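You operate a simulated robot arm through the tools that you are given. There is no shell and no other tool.

The job below is to be done with a simulated robot arm. You get a single attempt, and the scene is never put back.

Task
Make the plunger gauge read right on the 30 mm block.
Fine: one drop, then turn the zero knob till it shows the block's size; leave the plunger up, the slide out, the block back.

It is judged by the outcome, as a careful person would: the job done as asked, and still so three seconds after it is handed in. It fails if anything else is knocked over, pushed out of place, dropped, spilled or broken.

Robot
A 6-joint arm with a two-finger parallel gripper, fixed in place. Base frame: the origin is at the foot of the arm, x ahead of it, y to its left, z up. Units: mm, rad, N and s.
With the tool pointing down near the work surface it reaches from about 300 to 800 mm from the base axis. Its first joint turns from -2.897 to 2.897 rad. Payload 3.43 kg.
Tool frame: the origin (TCP) lies between the finger pads and is the grasp point; the fingertips stand 34 mm ahead of it; z points along the fingers, y is the line along which they close. Largest opening 128 mm; finger width 24, thickness 12; the body of the gripper, 48 by 130 mm, starts 96 mm behind the TCP.
Orientation is that of the tool frame in the base frame, as [roll, pitch, yaw] about the fixed x, y, z axes, in that order (R = Rz(yaw) Ry(pitch) Rx(roll)). With the fingers straight down and closing along the base's y, the tool's x points along the base's -x, its y along +y and its z along -z.

Tools
- The arm moves only by the tool servo_tool. Its argument "increments" is a list of rows, each an object of numbers (a shift or turn left out is 0, a gripper value left out holds the last): "claw": the finger opening in mm, from 0 to 128; "x", "y", "z": the shift along the tool's x, y, z in units of 150 mm (1.0 is 150 mm); "ax", "ay", "az": the turn, a rotation vector about the tool's x, y, z in units of 180 degrees (1.0 is 180 degrees). In form: [{"claw": .., "x": .., "y": .., "z": .., "ax": .., "ay": .., "az": ..}, ...]. A call has 1 to 20 rows; each row is the pose to reach, as a shift and turn from the pose commanded when the call began, along the tool's axes at that moment. A call with a number of a shift or a turn outside -1 to 1 is refused whole. Each row takes 0.2 s and may step no farther than 50 mm and 0.15 rad from the row before; otherwise, or with a gripper value out of range, the whole call is refused. A pose out of reach is approached as far as the arm can. The call stops where the force on the tool passes 90 N (or 10 N more than at its start, if that is more) or the arm is blocked; 0.2 s more then pass. The fingers move at their own pace (about 45 mm/s each) and stop on an object; they squeeze with about 42 N. The grip force told is the motor's: it shows also when the fingers shut on nothing. Time passes only in rows, and 0.2 s behind the last, so rows that repeat a pose let the fingers close. The reply holds the time, the measured pose of the TCP, the force on the tool along the base axes, the opening and the grip force, in the units named above and with some noise, with the torque about the TCP (base axes, N m) and any sound that the robot's microphone picked up.
- Cameras (640 x 400 px; columns grow to the right, rows downward): "scene" is fixed at [393.7, 500.2, 1587.7]; the picture's right is [-0.84, 0.54, 0.00], its down [0.51, 0.80, -0.30] and it looks along [-0.16, -0.26, -0.95] (base axes); focal length 214 px, centre (320, 200). "wrist" rides on the gripper at [76, -11, -160] in the tool frame; the picture's right is [0.15, 0.99, 0.00], its down [-0.88, 0.13, -0.46] and it looks along [-0.45, 0.07, 0.89] (tool axes); focal length 234 px, centre (320, 200). There is no depth. A picture from a camera that has moved, and an enlarged one, comes with that camera's place and axes in the base frame and with its lens. The place of the scene camera against the robot may be out by one fixed shift of up to 12 mm in any direction.
- get_image(camera): a new picture of that camera. It takes no simulated time.
- inspect(camera, box): a new picture of the part [left, top, right, bottom] of that camera's present view, enlarged. It takes no simulated time.
- finish_job(): hands the job in; it is judged then, once.

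Places have to be worked out from the pictures, the camera data and where the tool is seen. Open the gripper and draw the arm clear of the work before you hand the job in, unless the task says otherwise.

The tools are called as a command line: name --argument value ..., lists and objects as JSON in quotes. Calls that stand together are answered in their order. servo_tool: Moves the arm, as the interface text tells. Its arguments: {"type":"object","properties":{"increments":{"type":"array"}},"required":["increments"]} The other tools are called the same way: get_image (camera) takes a picture; inspect (camera, box) takes an enlarged picture of a part of a camera's view; finish_job () hands the job in.

At the start:

```text
t: 0.0
eef_pos: [219.8, 308.4, 1300.5]
tool_rot: [-3.141, 0.001, -3.14]
contact_force: [0.1, 0.6, 0.4]
ft_torque: [0.06, -0.03, -0.06]
finger_gap: 127.9
finger_force: 0.0
```

scene: 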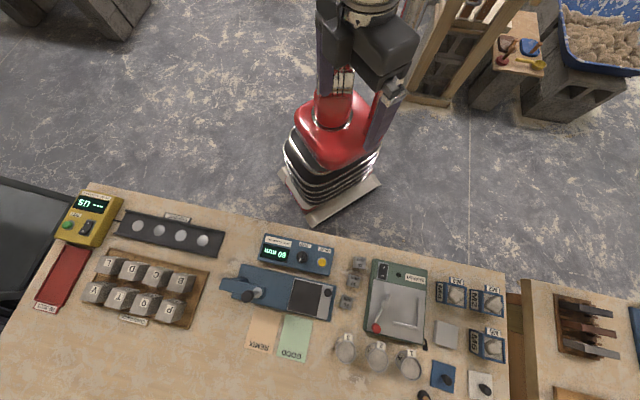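
wrist: 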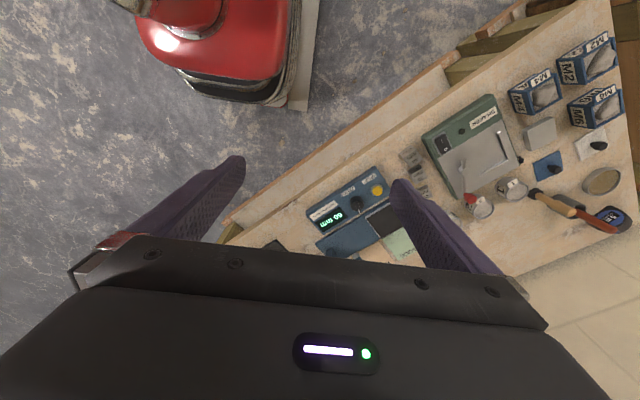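

The bench carries several stations; I need to find the plunger gauge, the slide, and the 30 mm block. I'll zoom in on the parts of the scene view.

inspect --camera "scene" --box '[30, 180, 230, 330]'

inspect --camera "scene" --box '[200, 220, 360, 370]'

inspect --camera "scene" --box '[340, 240, 520, 400]'

inspect --camera "wrist" --box '[220, 100, 420, 270]'

```text
2.67 times, centred on (130, 255) of scene
camera zoom: at [393.7, 500.2, 1587.7], right [-0.84, 0.54, 0.0], down [0.51, 0.8, -0.3], along [-0.16, -0.26, -0.95], focal length 572 px, centre (827, 53)
```

zoom: 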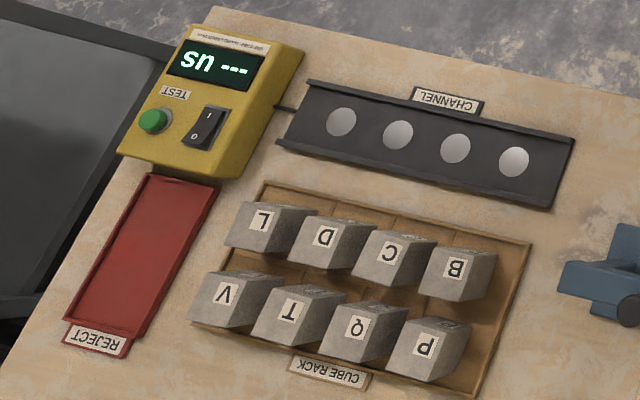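

```text
2.67 times, centred on (280, 295) of scene
camera zoom: at [393.7, 500.2, 1587.7], right [-0.84, 0.54, 0.0], down [0.51, 0.8, -0.3], along [-0.16, -0.26, -0.95], focal length 572 px, centre (427, -53)
```

zoom: 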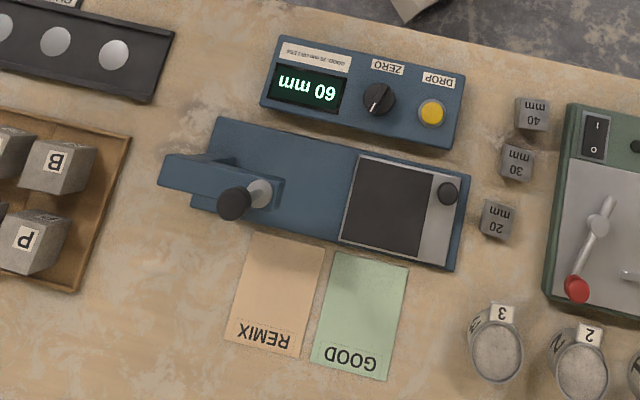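

```text
2.50 times, centred on (430, 320) of scene
camera zoom: at [393.7, 500.2, 1587.7], right [-0.84, 0.54, 0.0], down [0.51, 0.8, -0.3], along [-0.16, -0.26, -0.95], focal length 536 px, centre (45, -100)
```

zoom: 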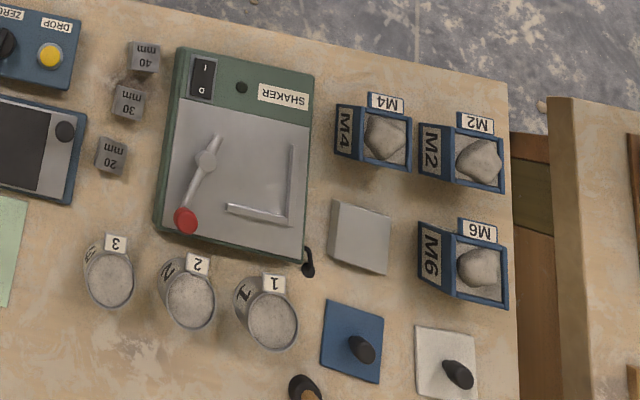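

```text
2.35 times, centred on (320, 185) of wrist
camera zoom: at [144.9, 296.7, 1461.5], right [-0.15, 0.99, 0.0], down [0.88, 0.13, 0.46], along [0.45, 0.07, -0.89], focal length 551 px, centre (320, 235)
```

zoom: 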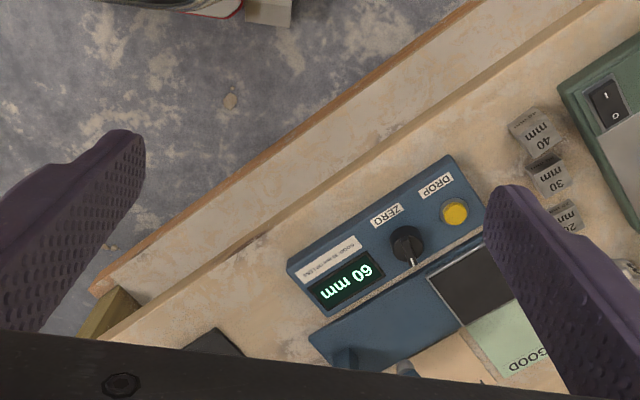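

Rough triangulation puts the console button near [381, 487, ~898], so the bench top lies around z≈870. I'll bring the wrist camera above the gauge to look at it more closely, staying high.

servo_tool --increments '[{"claw": 128, "x": -0.17, "y": 0.17, "z": 0.13}, {"x": -0.34, "y": 0.34, "z": 0.26}, {"x": -0.51, "y": 0.51, "z": 0.39}, {"x": -0.68, "y": 0.68, "z": 0.52}, {"x": -0.85, "y": 0.85, "z": 0.65}]'

get_image --camera "wrist"

```text
t: 1.2
eef_pos: [346.9, 434.9, 1203.9]
tool_rot: [3.139, -0.001, 3.141]
contact_force: [0.1, -0.5, -0.1]
ft_torque: [-0.01, -0.03, 0.02]
finger_gap: 127.9
finger_force: 0.1
```

```text
taken
camera wrist: at [271.4, 422.7, 1364.4], right [-0.15, 0.99, 0.0], down [0.88, 0.13, 0.46], along [0.45, 0.07, -0.89], focal length 234 px, centre (320, 200)
```

wrist: 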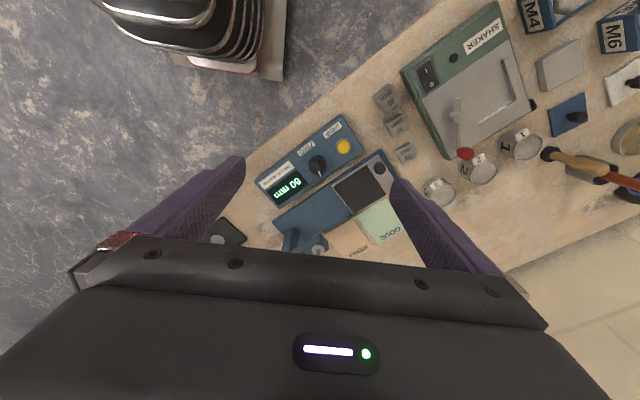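

The gauge is just ahead of the fingers; I'll move a bit further in and lower for a sharper look.

servo_tool --increments '[{"x": -0.2, "y": 0.1, "z": 0.15}, {"x": -0.4, "y": 0.2, "z": 0.3}, {"x": -0.6, "y": 0.25, "z": 0.45}, {"x": -0.75, "y": 0.25, "z": 0.6}]'

get_image --camera "wrist"

inspect --camera "wrist" --box '[200, 60, 400, 240]'

```text
t: 2.2
eef_pos: [458.8, 474.4, 1115.9]
tool_rot: [-3.141, -0.001, -3.141]
contact_force: [-0.6, -0.8, -0.8]
ft_torque: [0.01, -0.02, 0.0]
finger_gap: 127.9
finger_force: 0.1
```

```text
taken
camera wrist: at [383.3, 463.8, 1276.1], right [-0.15, 0.99, 0.0], down [0.88, 0.13, 0.46], along [0.45, 0.07, -0.89], focal length 234 px, centre (320, 200)
```

wrist: 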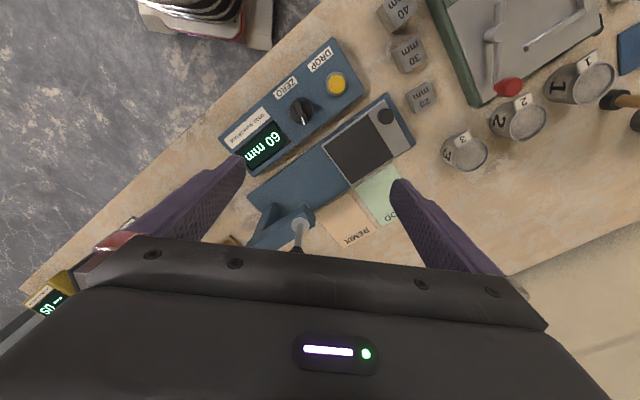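

```text
2.22 times, centred on (300, 150) of wrist
camera zoom: at [383.3, 463.8, 1276.1], right [-0.15, 0.99, 0.0], down [0.88, 0.13, 0.46], along [0.45, 0.07, -0.89], focal length 520 px, centre (364, 311)
```

zoom: 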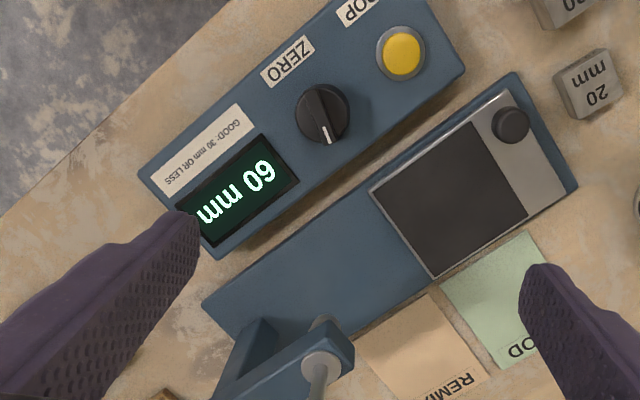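

The console (ZERO knob, DROP button, display "60 mm") and gauge base are rotated about 45° in the base frame. I'll turn the tool by -45° so it lines up with the bench, and look again.

servo_tool --increments '[{"az": -0.042}, {"az": -0.084}, {"az": -0.126}, {"az": -0.168}, {"az": -0.21}, {"az": -0.25}]'

get_image --camera "wrist"

inspect --camera "wrist" --box '[230, 60, 430, 240]'

```text
t: 3.6
eef_pos: [460.3, 471.6, 1113.7]
tool_rot: [-3.141, 0.0, -2.353]
contact_force: [-0.1, 0.6, 0.1]
ft_torque: [0.0, -0.01, 0.0]
finger_gap: 128.1
finger_force: 0.0
```

```text
taken
camera wrist: at [416.0, 410.9, 1274.4], right [-0.8, 0.59, 0.0], down [0.53, 0.72, 0.46], along [0.27, 0.37, -0.89], focal length 234 px, centre (320, 200)
```

wrist: 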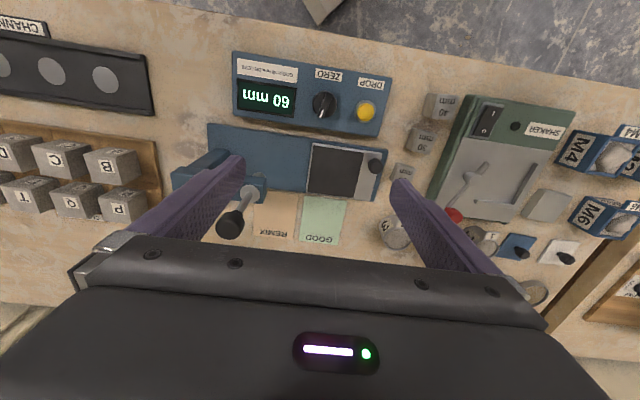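

```text
2.22 times, centred on (330, 150) of wrist
camera zoom: at [416.0, 410.9, 1274.4], right [-0.8, 0.59, 0.0], down [0.53, 0.72, 0.46], along [0.27, 0.37, -0.89], focal length 520 px, centre (298, 311)
```

zoom: 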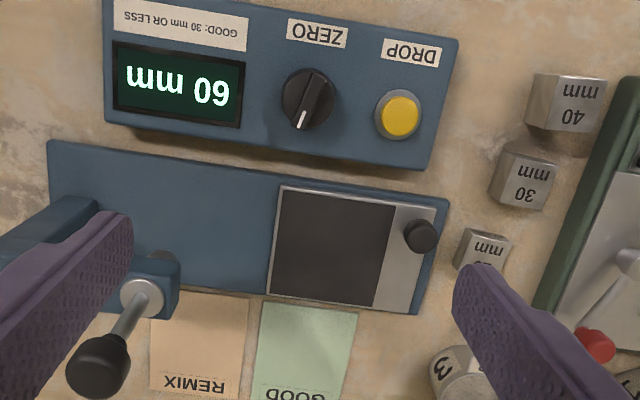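

Good view of the gauge: plunger rod with a black knob in a collar at the end of the arm, and the slide at its out end. I'll shift the camera sideways to triangulate heights and get the plunger clear of the fingers.

servo_tool --increments '[{"x": 0.1, "y": 0.2}, {"x": 0.2, "y": 0.4}, {"x": 0.2, "y": 0.65}]'

get_image --camera "wrist"

inspect --camera "wrist" --box '[120, 60, 320, 240]'

inspect --camera "wrist" --box '[260, 30, 460, 210]'

```text
t: 4.4
eef_pos: [370.4, 522.4, 1112.8]
tool_rot: [-3.141, 0.001, -2.356]
contact_force: [0.3, -0.3, 0.0]
ft_torque: [0.01, -0.01, 0.01]
finger_gap: 127.9
finger_force: 0.0
```

```text
taken
camera wrist: at [324.5, 460.3, 1273.5], right [-0.8, 0.6, 0.0], down [0.53, 0.71, 0.46], along [0.27, 0.37, -0.89], focal length 234 px, centre (320, 200)
```

wrist: 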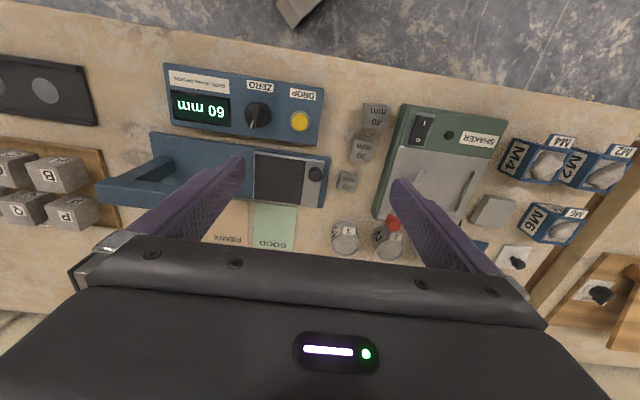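

```text
2.22 times, centred on (220, 150) of wrist
camera zoom: at [324.5, 460.3, 1273.5], right [-0.8, 0.6, 0.0], down [0.53, 0.71, 0.46], along [0.27, 0.37, -0.89], focal length 520 px, centre (542, 311)
```

zoom: 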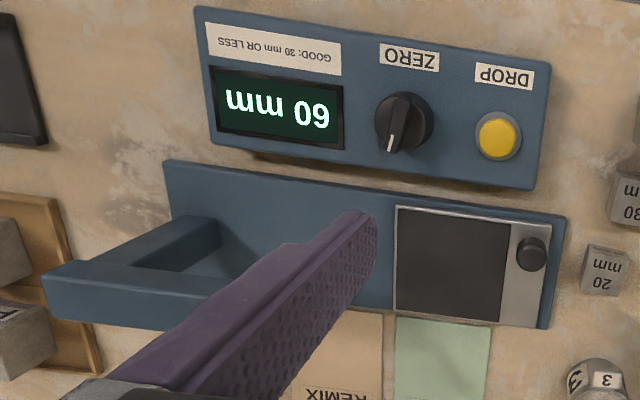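

```text
2.22 times, centred on (360, 120) of wrist
camera zoom: at [324.5, 460.3, 1273.5], right [-0.8, 0.6, 0.0], down [0.53, 0.71, 0.46], along [0.27, 0.37, -0.89], focal length 520 px, centre (231, 378)
```

zoom: 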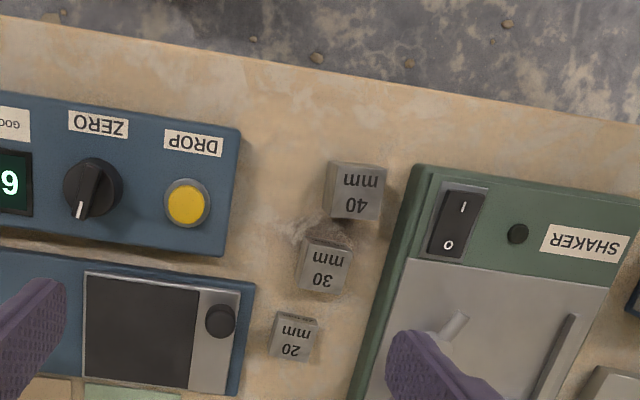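

Triangulation gives: DROP button ≈ (385, 488, 879), ZERO knob ≈ (430, 441, ~890), slide knob ≈ (417, 572, ~893). I'll zoom on the blocks to see how they sit.

inspect --camera "wrist" --box '[330, 90, 410, 200]'

inspect --camera "wrist" --box '[160, 60, 250, 130]'

inspect --camera "scene" --box '[320, 245, 380, 305]'

inspect --camera "scene" --box '[215, 225, 345, 325]'

```text
3.64 times, centred on (370, 145) of wrist
camera zoom: at [324.5, 460.3, 1273.5], right [-0.8, 0.6, 0.0], down [0.53, 0.71, 0.46], along [0.27, 0.37, -0.89], focal length 852 px, centre (138, 400)
```

zoom: 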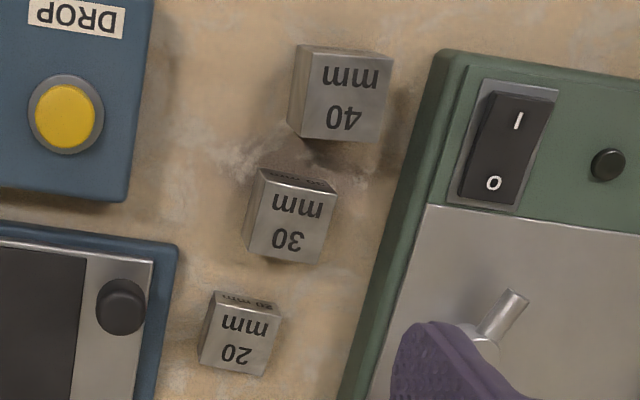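

```text
5.71 times, centred on (205, 95) of wrist
camera zoom: at [324.5, 460.3, 1273.5], right [-0.8, 0.6, 0.0], down [0.53, 0.71, 0.46], along [0.27, 0.37, -0.89], focal length 1338 px, centre (977, 800)
```

zoom: 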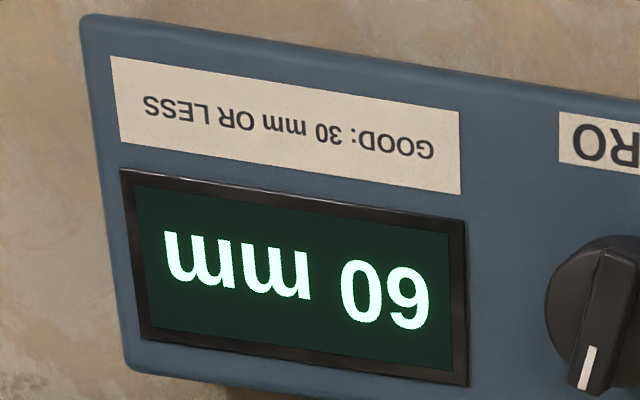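

```text
6.67 times, centred on (350, 275) of scene
camera zoom: at [393.7, 500.2, 1587.7], right [-0.84, 0.54, 0.0], down [0.51, 0.8, -0.3], along [-0.16, -0.26, -0.95], focal length 1430 px, centre (120, -300)
```

zoom: 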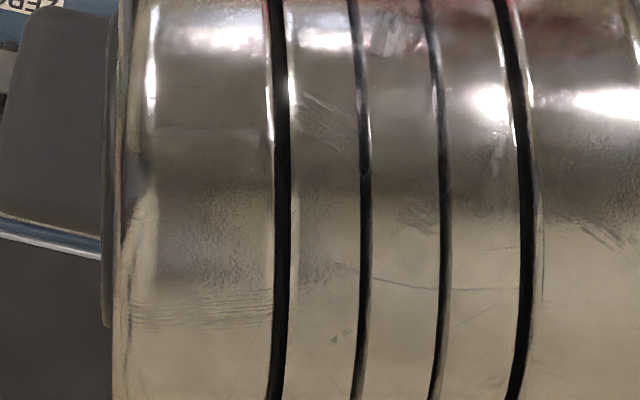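

```text
4.00 times, centred on (280, 275) of scene
camera zoom: at [393.7, 500.2, 1587.7], right [-0.84, 0.54, 0.0], down [0.51, 0.8, -0.3], along [-0.16, -0.26, -0.95], focal length 858 px, centre (480, -100)
```

zoom: 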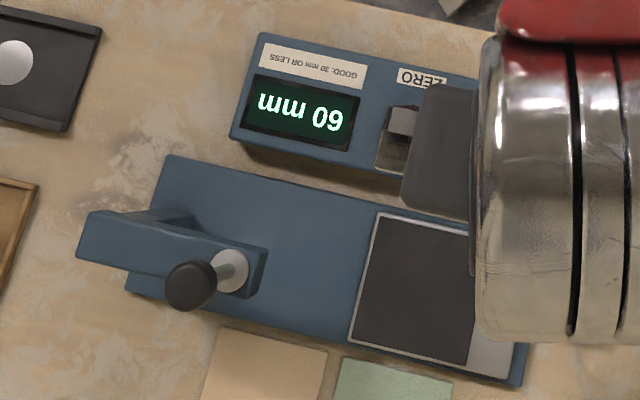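

Block 30 is about at (331, 587) with its top near z≈889, so the bench is around 859. I'll descend above it for an accurate close-up before grasping.

servo_tool --increments '[{"x": -0.06, "y": 0.13, "z": 0.22}, {"x": -0.12, "y": 0.26, "z": 0.44}, {"x": -0.18, "y": 0.39, "z": 0.66}, {"x": -0.23, "y": 0.507, "z": 0.885}]'

get_image --camera "wrist"

inspect --camera "wrist" --box '[240, 60, 400, 220]'

```text
t: 5.4
eef_pos: [341.7, 599.1, 982.4]
tool_rot: [-3.141, 0.0, -2.356]
contact_force: [-0.1, 0.2, -0.1]
ft_torque: [-0.02, -0.02, -0.01]
finger_gap: 128.0
finger_force: 0.1
```

```text
taken
camera wrist: at [296.0, 537.9, 1143.0], right [-0.8, 0.6, 0.0], down [0.53, 0.71, 0.46], along [0.27, 0.37, -0.89], focal length 234 px, centre (320, 200)
```

wrist: 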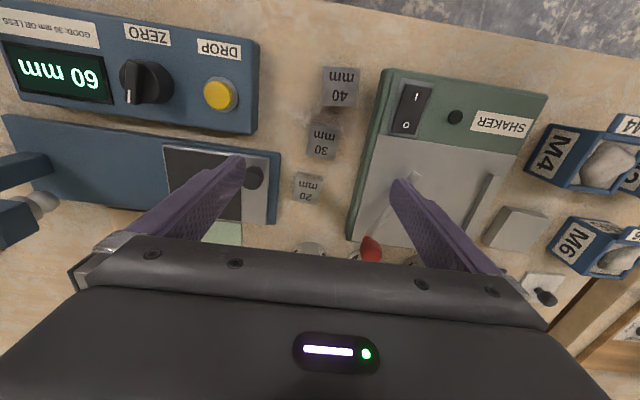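

```text
2.50 times, centred on (320, 140) of wrist
camera zoom: at [296.0, 537.9, 1143.0], right [-0.8, 0.6, 0.0], down [0.53, 0.71, 0.46], along [0.27, 0.37, -0.89], focal length 585 px, centre (320, 350)
```

zoom: 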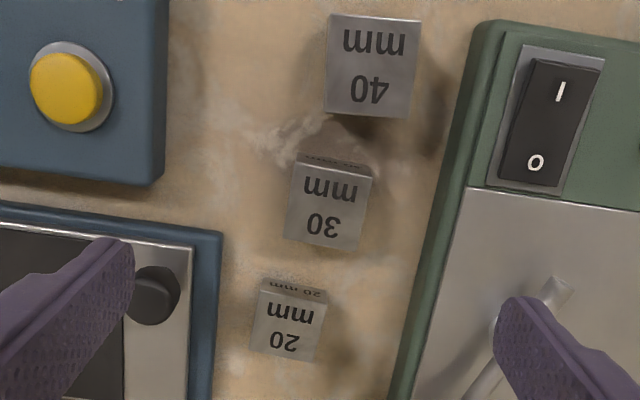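

inspect --camera "wrist" --box '[296, 110, 346, 170]'

inspect --camera "wrist" --box '[150, 90, 300, 240]'

```text
6.67 times, centred on (321, 140) of wrist
camera zoom: at [296.0, 537.9, 1143.0], right [-0.8, 0.6, 0.0], down [0.53, 0.71, 0.46], along [0.27, 0.37, -0.89], focal length 1561 px, centre (313, 600)
```

zoom: 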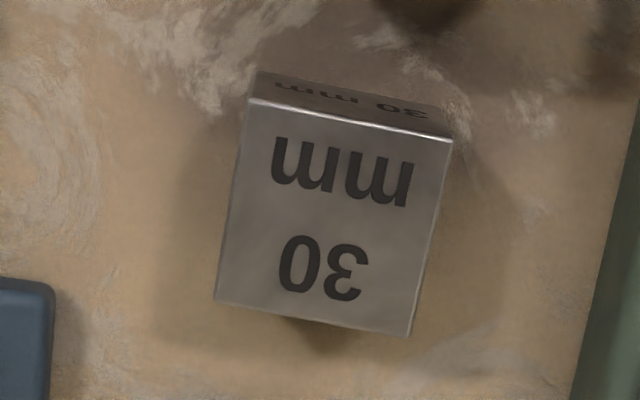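

```text
2.67 times, centred on (225, 165) of wrist
camera zoom: at [296.0, 537.9, 1143.0], right [-0.8, 0.6, 0.0], down [0.53, 0.71, 0.46], along [0.27, 0.37, -0.89], focal length 624 px, centre (573, 293)
```

zoom: 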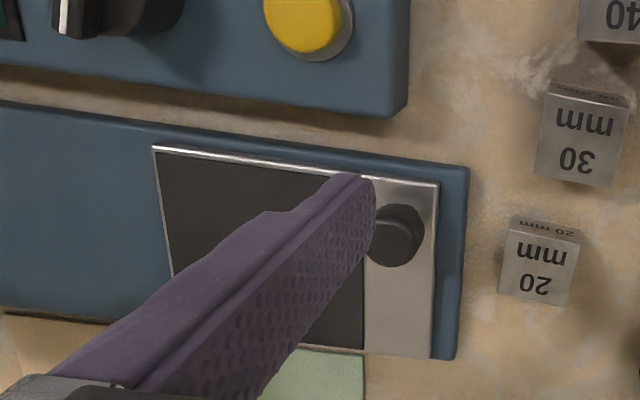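

The 30 mm block's top measures about 34 mm square, centre ≈ (330, 589), edge direction ≈ 132.7°. I'll move over it, narrow the jaws to 52 mm, and stop part way down to check alignment.

servo_tool --increments '[{"claw": 52, "x": 0.05, "y": 0.004, "z": 0.0, "az": 0.006}, {"x": 0.103, "y": 0.0075, "z": 0.0, "az": 0.0128}, {"x": 0.103, "y": 0.0075, "z": 0.08, "az": 0.0128}, {"x": 0.103, "y": 0.0075, "z": 0.16, "az": 0.0128}, {"x": 0.103, "y": 0.0075, "z": 0.2, "az": 0.0128}]'

get_image --camera "wrist"

inspect --camera "wrist" --box '[250, 110, 390, 240]'

```text
t: 6.6
eef_pos: [330.8, 589.5, 951.8]
tool_rot: [-3.141, -0.001, -2.397]
contact_force: [-0.3, -0.1, 0.1]
ft_torque: [0.01, -0.04, -0.01]
finger_gap: 52.1
finger_force: 0.1
```

```text
taken
camera wrist: at [281.6, 530.0, 1112.8], right [-0.78, 0.63, 0.0], down [0.56, 0.69, 0.45], along [0.29, 0.35, -0.89], focal length 234 px, centre (320, 200)
```

wrist: 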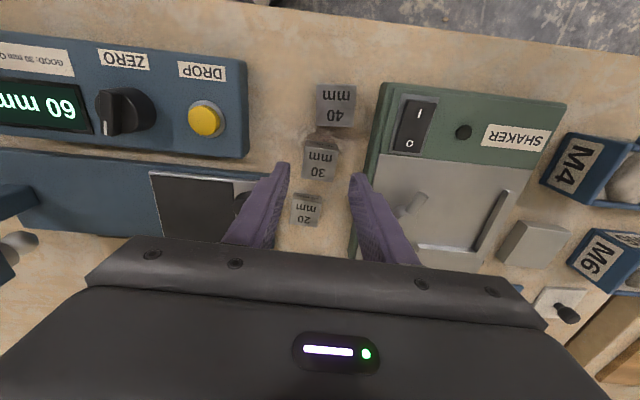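

```text
3.08 times, centred on (320, 175) of wrist
camera zoom: at [281.6, 530.0, 1112.8], right [-0.78, 0.63, 0.0], down [0.56, 0.69, 0.45], along [0.29, 0.35, -0.89], focal length 720 px, centre (320, 277)
```

zoom: 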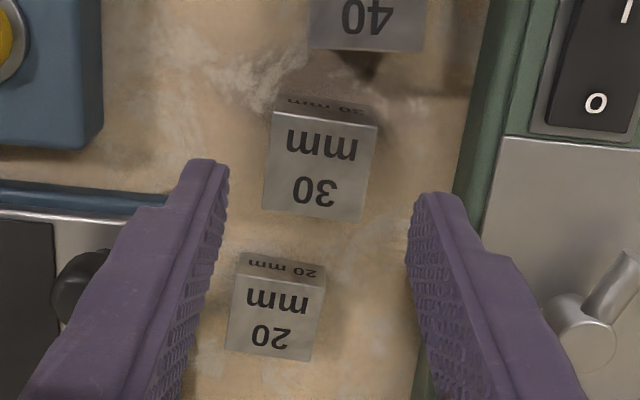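

The jaws straddle the 30 mm block squarely and projections agree within ~1 mm. I descend 50 mm so the fingertips come to about z≈868, then close.

servo_tool --increments '[{"claw": 52, "z": 0.1}, {"z": 0.2}, {"z": 0.28}, {"z": 0.333}, {"z": 0.333}]'

get_image --camera "wrist"

```text
t: 7.8
eef_pos: [329.3, 589.6, 900.5]
tool_rot: [-3.141, 0.001, -2.396]
contact_force: [0.9, 0.1, 0.0]
ft_torque: [0.0, -0.04, 0.0]
finger_gap: 52.1
finger_force: 0.0
```

```text
taken
camera wrist: at [281.8, 529.3, 1061.6], right [-0.78, 0.63, 0.0], down [0.56, 0.69, 0.46], along [0.29, 0.35, -0.89], focal length 234 px, centre (320, 200)
```

wrist: 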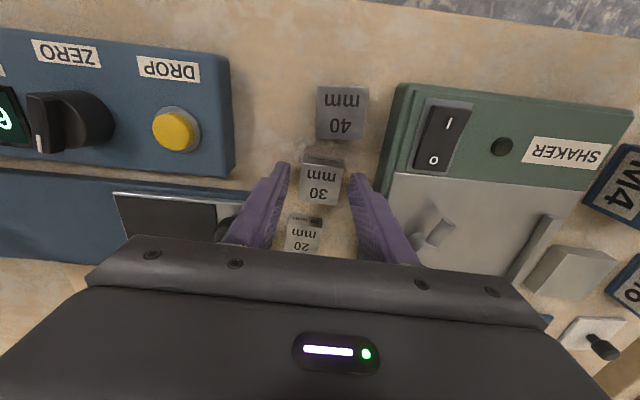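

inspect --camera "wrist" --box '[270, 130, 370, 220]'

```text
4.44 times, centred on (320, 175) of wrist
camera zoom: at [281.8, 529.3, 1061.6], right [-0.78, 0.63, 0.0], down [0.56, 0.69, 0.46], along [0.29, 0.35, -0.89], focal length 1041 px, centre (320, 311)
```

zoom: 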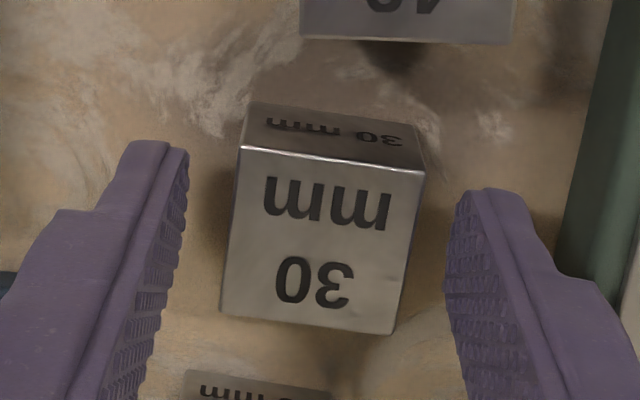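

The block's top seems nearer z≈878, so I'll lower 4 mm more for a better bite and close on it.

servo_tool --increments '[{"claw": 52, "z": 0.027}, {"claw": 30, "z": 0.027}, {"claw": 30, "z": 0.027}, {"claw": 30, "z": 0.027}, {"claw": 30, "z": 0.027}]'

get_image --camera "wrist"

```text
t: 9.0
eef_pos: [329.2, 589.1, 896.9]
tool_rot: [3.14, -0.001, -2.397]
contact_force: [0.9, -0.3, 0.6]
ft_torque: [0.03, -0.1, 0.01]
finger_gap: 34.5
finger_force: 41.8
```

```text
taken
camera wrist: at [281.3, 529.4, 1057.8], right [-0.78, 0.63, 0.0], down [0.56, 0.69, 0.46], along [0.29, 0.35, -0.89], focal length 234 px, centre (320, 200)
```

wrist: 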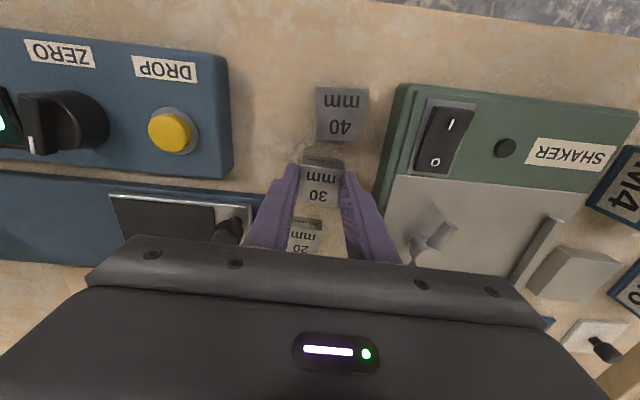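

Grip is solid at 34.5 mm. I lift the block straight up ~100 mm and check it's held.

servo_tool --increments '[{"claw": 30, "z": -0.1}, {"claw": 30, "z": -0.3}, {"claw": 30, "z": -0.5}, {"claw": 30, "z": -0.7}]'

get_image --camera "wrist"

```text
t: 10.0
eef_pos: [330.7, 589.3, 1004.5]
tool_rot: [3.141, -0.001, -2.398]
contact_force: [0.4, 0.4, -3.2]
ft_torque: [0.02, 0.01, 0.02]
finger_gap: 34.3
finger_force: 42.1
```

```text
taken
camera wrist: at [282.5, 530.3, 1164.5], right [-0.78, 0.63, 0.0], down [0.56, 0.69, 0.45], along [0.29, 0.35, -0.89], focal length 234 px, centre (320, 200)
```

wrist: 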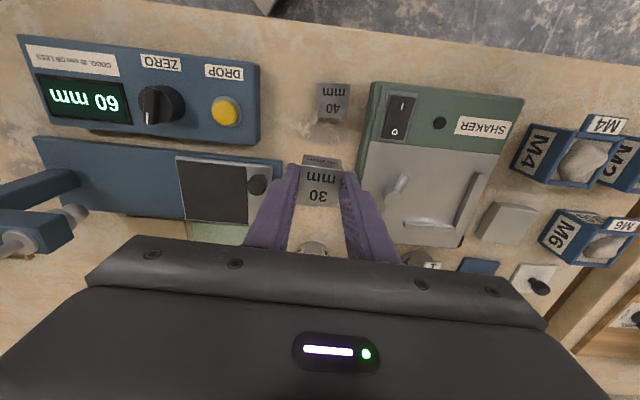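

The block is held (≈3 N weight). I carry it at height toward the slide pad, stopping above it to examine the plunger from there.

servo_tool --increments '[{"claw": 30, "z": -0.2, "x": -0.05, "y": -0.08}, {"claw": 30, "z": -0.267, "x": -0.19, "y": -0.3}, {"claw": 30, "z": -0.267, "x": -0.32, "y": -0.5}, {"claw": 30, "z": -0.267, "x": -0.45, "y": -0.7}, {"claw": 30, "z": -0.267, "x": -0.571, "y": -0.9}]'

get_image --camera "wrist"

inspect --camera "wrist" --box '[40, 100, 320, 260]'

inspect --camera "scene" --box '[200, 220, 350, 340]'

```text
t: 11.2
eef_pos: [484.8, 547.0, 1044.4]
tool_rot: [-3.142, -0.001, -2.394]
contact_force: [-1.2, 0.0, -3.8]
ft_torque: [-0.01, 0.0, 0.02]
finger_gap: 34.3
finger_force: 41.5
```

```text
taken
camera wrist: at [436.9, 488.3, 1204.3], right [-0.78, 0.63, 0.0], down [0.56, 0.69, 0.46], along [0.29, 0.35, -0.89], focal length 234 px, centre (320, 200)
```

wrist: 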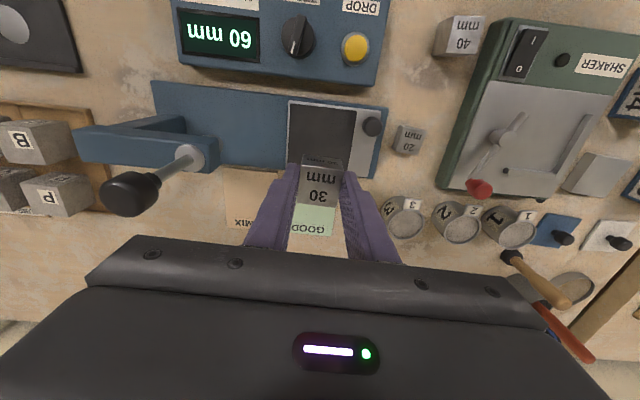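

```text
2.29 times, centred on (180, 180) of wrist
camera zoom: at [436.9, 488.3, 1204.3], right [-0.78, 0.63, 0.0], down [0.56, 0.69, 0.46], along [0.29, 0.35, -0.89], focal length 535 px, centre (640, 246)
```

zoom: 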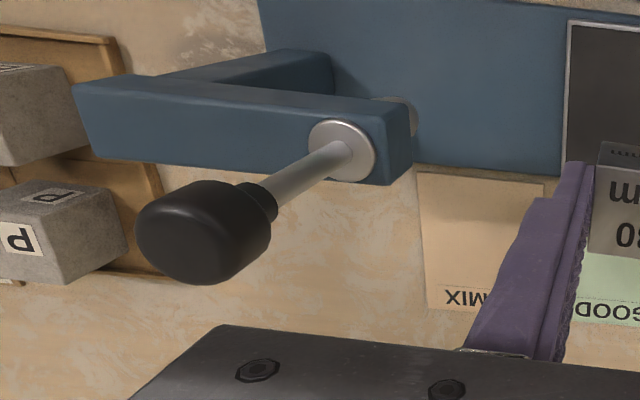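

```text
3.33 times, centred on (275, 280) of scene
camera zoom: at [393.7, 500.2, 1587.7], right [-0.84, 0.54, 0.0], down [0.51, 0.8, -0.3], along [-0.16, -0.26, -0.95], focal length 715 px, centre (470, -67)
```

zoom: 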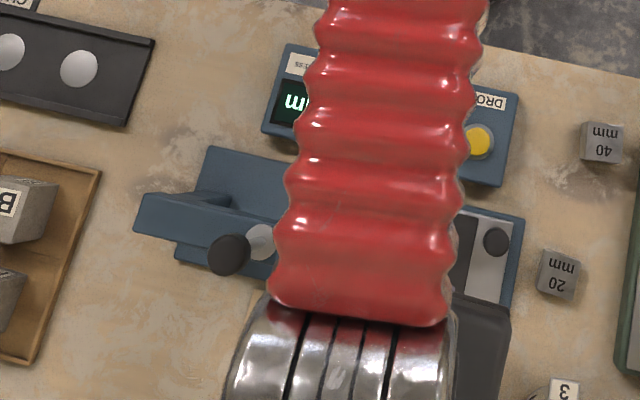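

The plunger axis is ≈ (571, 463), collar top z≈991, its black knob z≈1040–1085; the pad centre ≈ (483, 548, z≈872) lies on the same line. I now lower the block over the pad centre, aligning it with the slide, stopping ~10 mm above expected contact.

servo_tool --increments '[{"claw": 30, "z": 0.2, "az": -0.008}, {"claw": 30, "z": 0.4, "az": -0.0161}, {"claw": 30, "z": 0.6, "az": -0.0161}, {"claw": 30, "z": 0.75, "az": -0.0161}]'

get_image --camera "wrist"

inspect --camera "wrist" --box '[200, 80, 440, 260]'

```text
t: 12.2
eef_pos: [482.5, 549.4, 929.3]
tool_rot: [-3.141, -0.002, -2.345]
contact_force: [0.4, 0.1, -3.0]
ft_torque: [0.01, -0.01, -0.01]
finger_gap: 34.4
finger_force: 41.8
```

```text
taken
camera wrist: at [437.7, 486.9, 1089.8], right [-0.81, 0.59, 0.0], down [0.52, 0.72, 0.46], along [0.27, 0.37, -0.89], focal length 234 px, centre (320, 200)
```

wrist: 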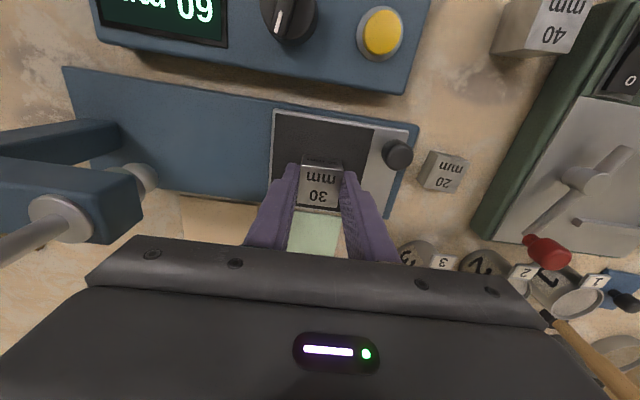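

```text
2.22 times, centred on (320, 170) of wrist
camera zoom: at [437.7, 486.9, 1089.8], right [-0.81, 0.59, 0.0], down [0.52, 0.72, 0.46], along [0.27, 0.37, -0.89], focal length 520 px, centre (320, 267)
```

zoom: 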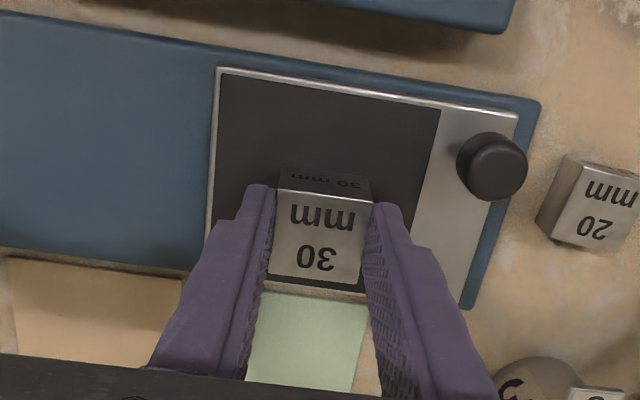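

Projection shows the block is within ~2 mm of the pad centre. I correct 2 mm and lower in small steps, watching the vertical force.

servo_tool --increments '[{"claw": 30, "y": -0.0133, "z": 0.01}, {"claw": 30, "y": -0.0133, "z": 0.02}, {"claw": 30, "y": -0.0133, "z": 0.03}]'

```text
t: 13.0
eef_pos: [484.5, 548.5, 924.1]
tool_rot: [3.141, 0.0, -2.346]
contact_force: [0.6, -1.1, -2.9]
ft_torque: [0.02, 0.01, 0.03]
finger_gap: 34.4
finger_force: 42.0
```

Still only the block's own weight on the tool; I continue down in small steps.

servo_tool --increments '[{"claw": 30, "z": 0.01}, {"claw": 30, "z": 0.02}]'

servo_tool --increments '[{"claw": 30, "z": 0.008}, {"claw": 30, "z": 0.016}]'

```text
t: 13.6
eef_pos: [485.2, 546.0, 921.6]
tool_rot: [3.142, -0.001, -2.346]
contact_force: [-0.1, -0.5, -2.7]
ft_torque: [-0.01, 0.01, -0.02]
finger_gap: 34.5
finger_force: 42.4
```

```text
t: 14.2
eef_pos: [485.3, 545.3, 918.6]
tool_rot: [3.139, 0.0, -2.345]
contact_force: [-0.2, 0.3, -3.9]
ft_torque: [-0.01, -0.04, 0.01]
finger_gap: 34.3
finger_force: 41.9
```

No contact yet (z≈918.6). I keep lowering.

servo_tool --increments '[{"claw": 30, "z": 0.008}, {"claw": 30, "z": 0.016}]'

servo_tool --increments '[{"claw": 30, "z": 0.007}, {"claw": 30, "z": 0.014}]'

```text
t: 14.8
eef_pos: [485.0, 546.0, 919.2]
tool_rot: [3.141, 0.002, -2.346]
contact_force: [-3.9, -6.3, 14.5]
ft_torque: [-0.43, 0.29, 0.03]
finger_gap: 34.4
finger_force: 41.7
```

```text
t: 15.4
eef_pos: [484.8, 545.9, 917.2]
tool_rot: [-3.14, 0.005, -2.347]
contact_force: [1.3, -4.1, 30.0]
ft_torque: [-0.08, -0.11, 0.0]
finger_gap: 35.2
finger_force: 41.7
```

Contact found: about 30 N up-force, so the block is on the pad. I back off ~2.5 mm to unload, then open the jaws to 52 mm.

servo_tool --increments '[{"claw": 30, "z": -0.008}, {"claw": 30, "z": -0.016}]'

```text
t: 16.0
eef_pos: [485.2, 546.4, 916.7]
tool_rot: [-3.141, -0.002, -2.346]
contact_force: [0.9, 1.8, 18.3]
ft_torque: [0.33, -0.33, 0.05]
finger_gap: 34.6
finger_force: 42.1
```

servo_tool --increments '[{"claw": 30, "z": -0.008}, {"claw": 30, "z": -0.008}]'

```text
t: 16.6
eef_pos: [485.5, 545.3, 917.6]
tool_rot: [-3.14, -0.004, -2.346]
contact_force: [2.4, 1.3, 1.6]
ft_torque: [0.17, -0.11, 0.04]
finger_gap: 34.4
finger_force: 42.1
```

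The load is now near zero, so the block rests lightly on the pad. I open the jaws to 52 mm in place.

servo_tool --increments '[{"claw": 40}, {"claw": 52}, {"claw": 52}, {"claw": 52}]'

get_image --camera "wrist"

inspect --camera "wrist" --box '[200, 80, 440, 260]'

```text
t: 17.6
eef_pos: [486.2, 546.4, 918.4]
tool_rot: [-3.141, -0.001, -2.345]
contact_force: [1.0, -0.2, 0.6]
ft_torque: [0.04, 0.02, 0.0]
finger_gap: 52.0
finger_force: 0.2
```

```text
taken
camera wrist: at [441.0, 484.1, 1079.4], right [-0.81, 0.59, 0.0], down [0.52, 0.72, 0.46], along [0.27, 0.37, -0.89], focal length 234 px, centre (320, 200)
```

wrist: 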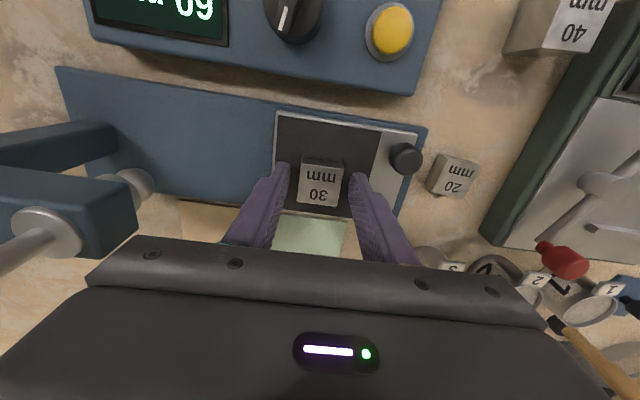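

```text
2.22 times, centred on (320, 170) of wrist
camera zoom: at [441.0, 484.1, 1079.4], right [-0.81, 0.59, 0.0], down [0.52, 0.72, 0.46], along [0.27, 0.37, -0.89], focal length 520 px, centre (320, 267)
```

zoom: 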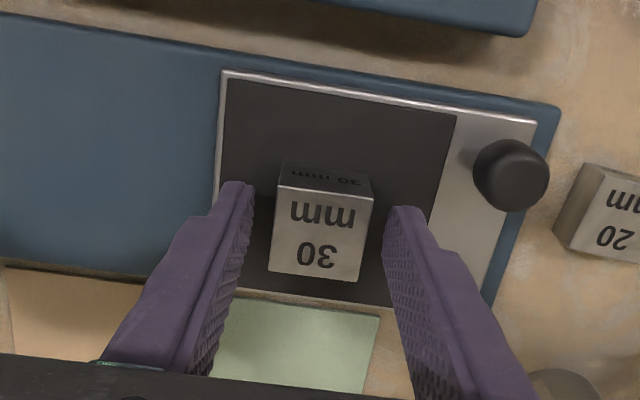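

The block sits flat and centred within ~3 mm on the pad. I raise clear, move toward the slide's knob end, and turn the tool 90° so its narrow side faces the plunger, closing the fingers for pushing.

servo_tool --increments '[{"claw": 52, "z": -0.1}, {"z": -0.3}, {"z": -0.5}, {"z": -0.6}, {"z": -0.6, "x": 0.06, "y": 0.2}, {"z": -0.6, "x": 0.12, "y": 0.4}, {"z": -0.6, "x": 0.191, "y": 0.637}, {"claw": 0, "z": -0.6, "x": 0.191, "y": 0.637, "az": 0.0457}, {"z": -0.6, "x": 0.191, "y": 0.637, "az": 0.0914}, {"z": -0.6, "x": 0.191, "y": 0.637, "az": 0.1371}, {"z": -0.6, "x": 0.191, "y": 0.637, "az": 0.1828}, {"z": -0.6, "x": 0.191, "y": 0.637, "az": 0.2285}, {"z": -0.6, "x": 0.191, "y": 0.637, "az": 0.2742}, {"z": -0.6, "x": 0.191, "y": 0.637, "az": 0.3199}, {"z": -0.6, "x": 0.191, "y": 0.637, "az": 0.3656}, {"z": -0.6, "x": 0.191, "y": 0.637, "az": 0.4113}, {"z": -0.6, "x": 0.191, "y": 0.637, "az": 0.457}, {"z": -0.6, "x": 0.191, "y": 0.637, "az": 0.5}]'

get_image --camera "wrist"

get_image --camera "scene"

```text
t: 21.4
eef_pos: [397.2, 592.8, 1008.9]
tool_rot: [-3.142, 0.001, 2.366]
contact_force: [1.1, 0.3, 0.6]
ft_torque: [-0.02, 0.03, 0.0]
finger_gap: 0.0
finger_force: 32.7
```

```text
taken
camera wrist: at [335.1, 638.0, 1169.8], right [0.59, 0.81, 0.0], down [0.72, -0.52, 0.46], along [0.37, -0.27, -0.89], focal length 234 px, centre (320, 200)
```

wrist: 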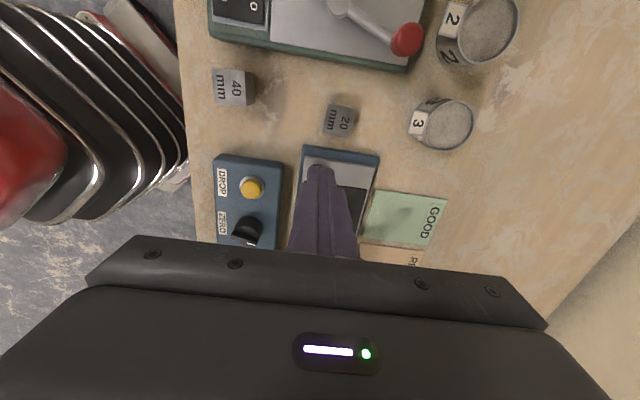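

```text
taken
```

scene: 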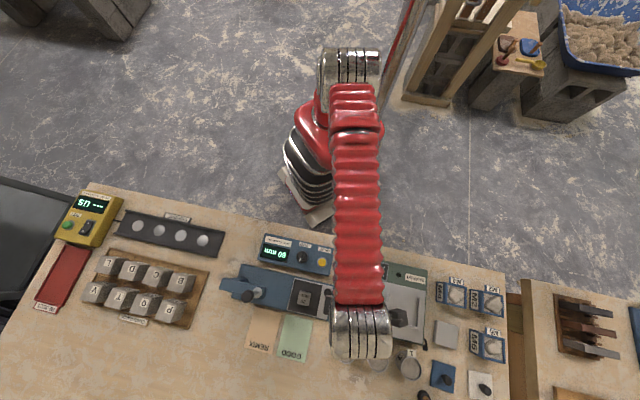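

inspect --camera "wrist" --box '[240, 100, 420, 260]'

inspect --camera "scene" --box '[215, 235, 345, 345]'

```text
2.50 times, centred on (330, 180) of wrist
camera zoom: at [335.1, 638.0, 1169.8], right [0.59, 0.81, 0.0], down [0.72, -0.52, 0.46], along [0.37, -0.27, -0.89], focal length 585 px, centre (295, 250)
```

zoom: 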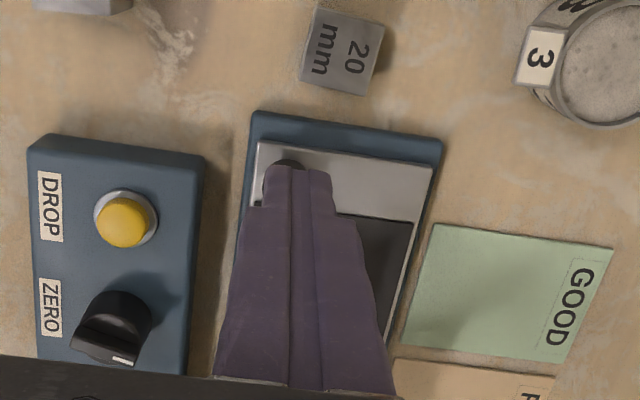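

```text
3.64 times, centred on (280, 290) of scene
camera zoom: at [393.7, 500.2, 1587.7], right [-0.84, 0.54, 0.0], down [0.51, 0.8, -0.3], along [-0.16, -0.26, -0.95], focal length 780 px, centre (466, -127)
```

zoom: 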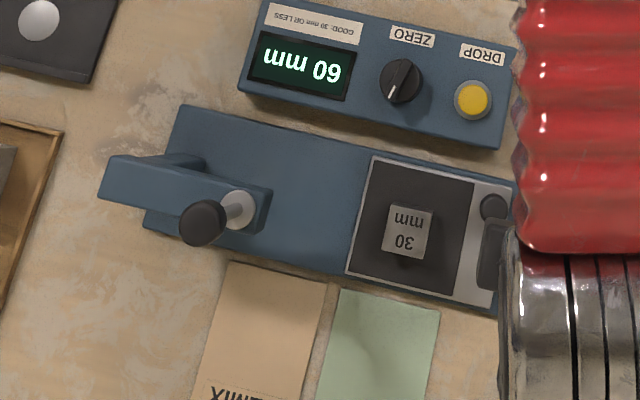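

The slide knob is at ≈ (417, 572), top z≈892, ~28 mm across. I open to 50 mm, move over it and descend to just above it to verify alignment.

servo_tool --increments '[{"claw": 50, "x": -0.1}, {"x": -0.1975}, {"x": -0.1975, "z": 0.15}, {"x": -0.1975, "z": 0.3}, {"x": -0.1975, "z": 0.4}, {"x": -0.1975, "z": 0.4}]'

get_image --camera "wrist"

inspect --camera "wrist" --box '[240, 100, 420, 240]'

```text
t: 22.8
eef_pos: [418.6, 570.7, 949.3]
tool_rot: [-3.141, 0.0, 2.368]
contact_force: [-0.1, -0.2, 0.2]
ft_torque: [-0.03, 0.01, -0.01]
finger_gap: 49.8
finger_force: 0.1
```

```text
taken
camera wrist: at [356.6, 615.9, 1110.0], right [0.59, 0.81, 0.0], down [0.72, -0.52, 0.46], along [0.37, -0.27, -0.89], focal length 234 px, centre (320, 200)
```

wrist: 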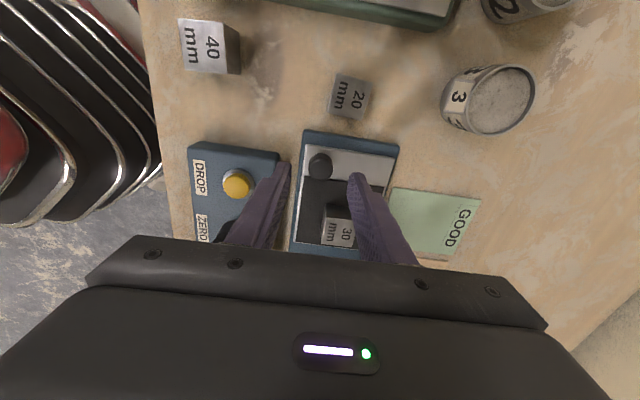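

```text
2.86 times, centred on (330, 170) of wrist
camera zoom: at [356.6, 615.9, 1110.0], right [0.59, 0.81, 0.0], down [0.72, -0.52, 0.46], along [0.37, -0.27, -0.89], focal length 669 px, centre (291, 286)
```

zoom: 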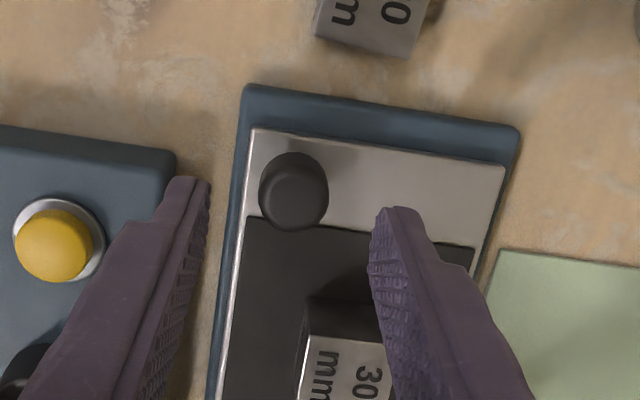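

The knob is ~3 mm to the +e2 side of the jaw centre, and the left finger would pass near the console, so I narrow to 40 mm, shift 3 mm, and descend to straddle the knob.

servo_tool --increments '[{"claw": 40, "x": 0.007, "y": 0.02}, {"x": 0.007, "y": 0.02, "z": 0.05}, {"x": 0.007, "y": 0.02, "z": 0.13}, {"x": 0.007, "y": 0.02, "z": 0.2}, {"x": 0.007, "y": 0.02, "z": 0.22}]'

inspect --camera "wrist" --box '[240, 100, 420, 240]'

```text
t: 24.0
eef_pos: [419.2, 574.4, 917.0]
tool_rot: [-3.141, 0.001, 2.367]
contact_force: [0.5, -1.0, -0.4]
ft_torque: [-0.03, -0.01, 0.0]
finger_gap: 39.9
finger_force: 0.0
```

```text
2.86 times, centred on (330, 170) of wrist
camera zoom: at [357.8, 619.9, 1076.3], right [0.59, 0.81, 0.0], down [0.72, -0.52, 0.46], along [0.37, -0.27, -0.89], focal length 669 px, centre (291, 286)
```

zoom: 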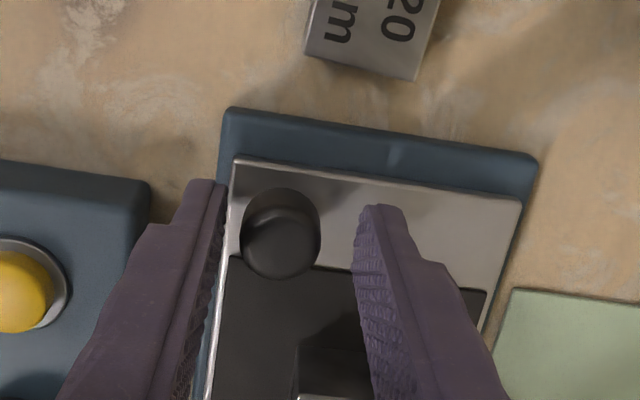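

The jaws straddle the knob; I nudge ~2–3 mm to centre on it, lower 3 mm, and close gently on the knob.

servo_tool --increments '[{"claw": 40, "x": -0.02, "y": -0.012, "z": 0.01}, {"claw": 40, "x": -0.02, "y": -0.012, "z": 0.02}, {"claw": 20, "x": -0.02, "y": -0.012, "z": 0.02}, {"claw": 20, "x": -0.02, "y": -0.012, "z": 0.02}, {"claw": 20, "x": -0.02, "y": -0.012, "z": 0.02}]'

inspect --camera "wrist" --box '[240, 100, 420, 240]'

```text
t: 25.2
eef_pos: [419.5, 573.2, 912.4]
tool_rot: [-3.137, -0.001, 2.366]
contact_force: [-7.1, -7.7, 1.7]
ft_torque: [-0.23, 0.19, 0.02]
finger_gap: 25.7
finger_force: 4.9
```

```text
2.86 times, centred on (330, 170) of wrist
camera zoom: at [357.8, 616.9, 1073.2], right [0.59, 0.81, 0.0], down [0.72, -0.52, 0.46], along [0.37, -0.27, -0.89], focal length 669 px, centre (291, 286)
```

zoom: 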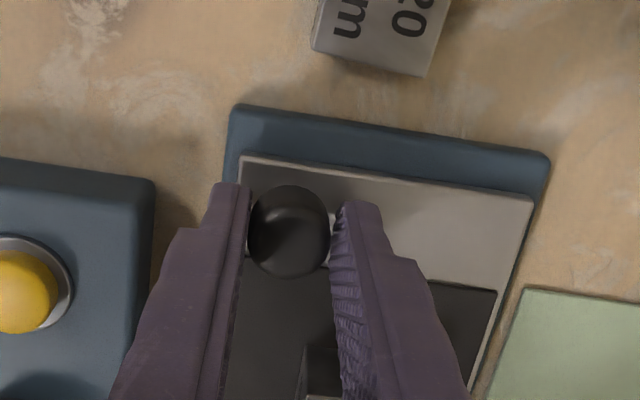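

Left finger touched first (≈10 N toward -e2), so I shift 1.5 mm that way and let the jaws finish closing.

servo_tool --increments '[{"claw": 20, "y": -0.005}, {"claw": 20, "y": -0.01}, {"claw": 20, "y": -0.01}]'

```text
t: 26.0
eef_pos: [420.3, 570.0, 912.1]
tool_rot: [-3.14, 0.0, 2.366]
contact_force: [-5.4, -4.9, 2.8]
ft_torque: [-0.13, 0.16, -0.01]
finger_gap: 23.9
finger_force: 3.3
```

servo_tool --increments '[{"claw": 15, "y": -0.005}, {"claw": 15, "y": -0.005}, {"claw": 15, "y": -0.005}]'

inspect --camera "wrist" --box '[240, 100, 420, 240]'

```text
t: 26.8
eef_pos: [418.5, 570.7, 911.3]
tool_rot: [-3.141, -0.001, 2.366]
contact_force: [1.4, 2.7, -2.4]
ft_torque: [0.02, -0.13, 0.0]
finger_gap: 23.1
finger_force: 44.7
```

```text
2.86 times, centred on (330, 170) of wrist
camera zoom: at [357.2, 615.6, 1072.5], right [0.59, 0.81, 0.0], down [0.72, -0.52, 0.46], along [0.37, -0.27, -0.89], focal length 669 px, centre (291, 286)
```

zoom: 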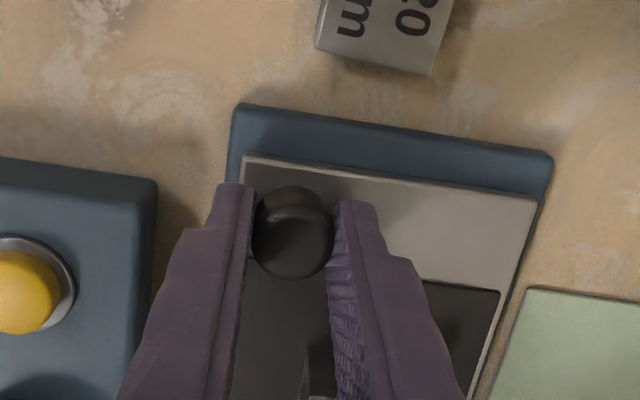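

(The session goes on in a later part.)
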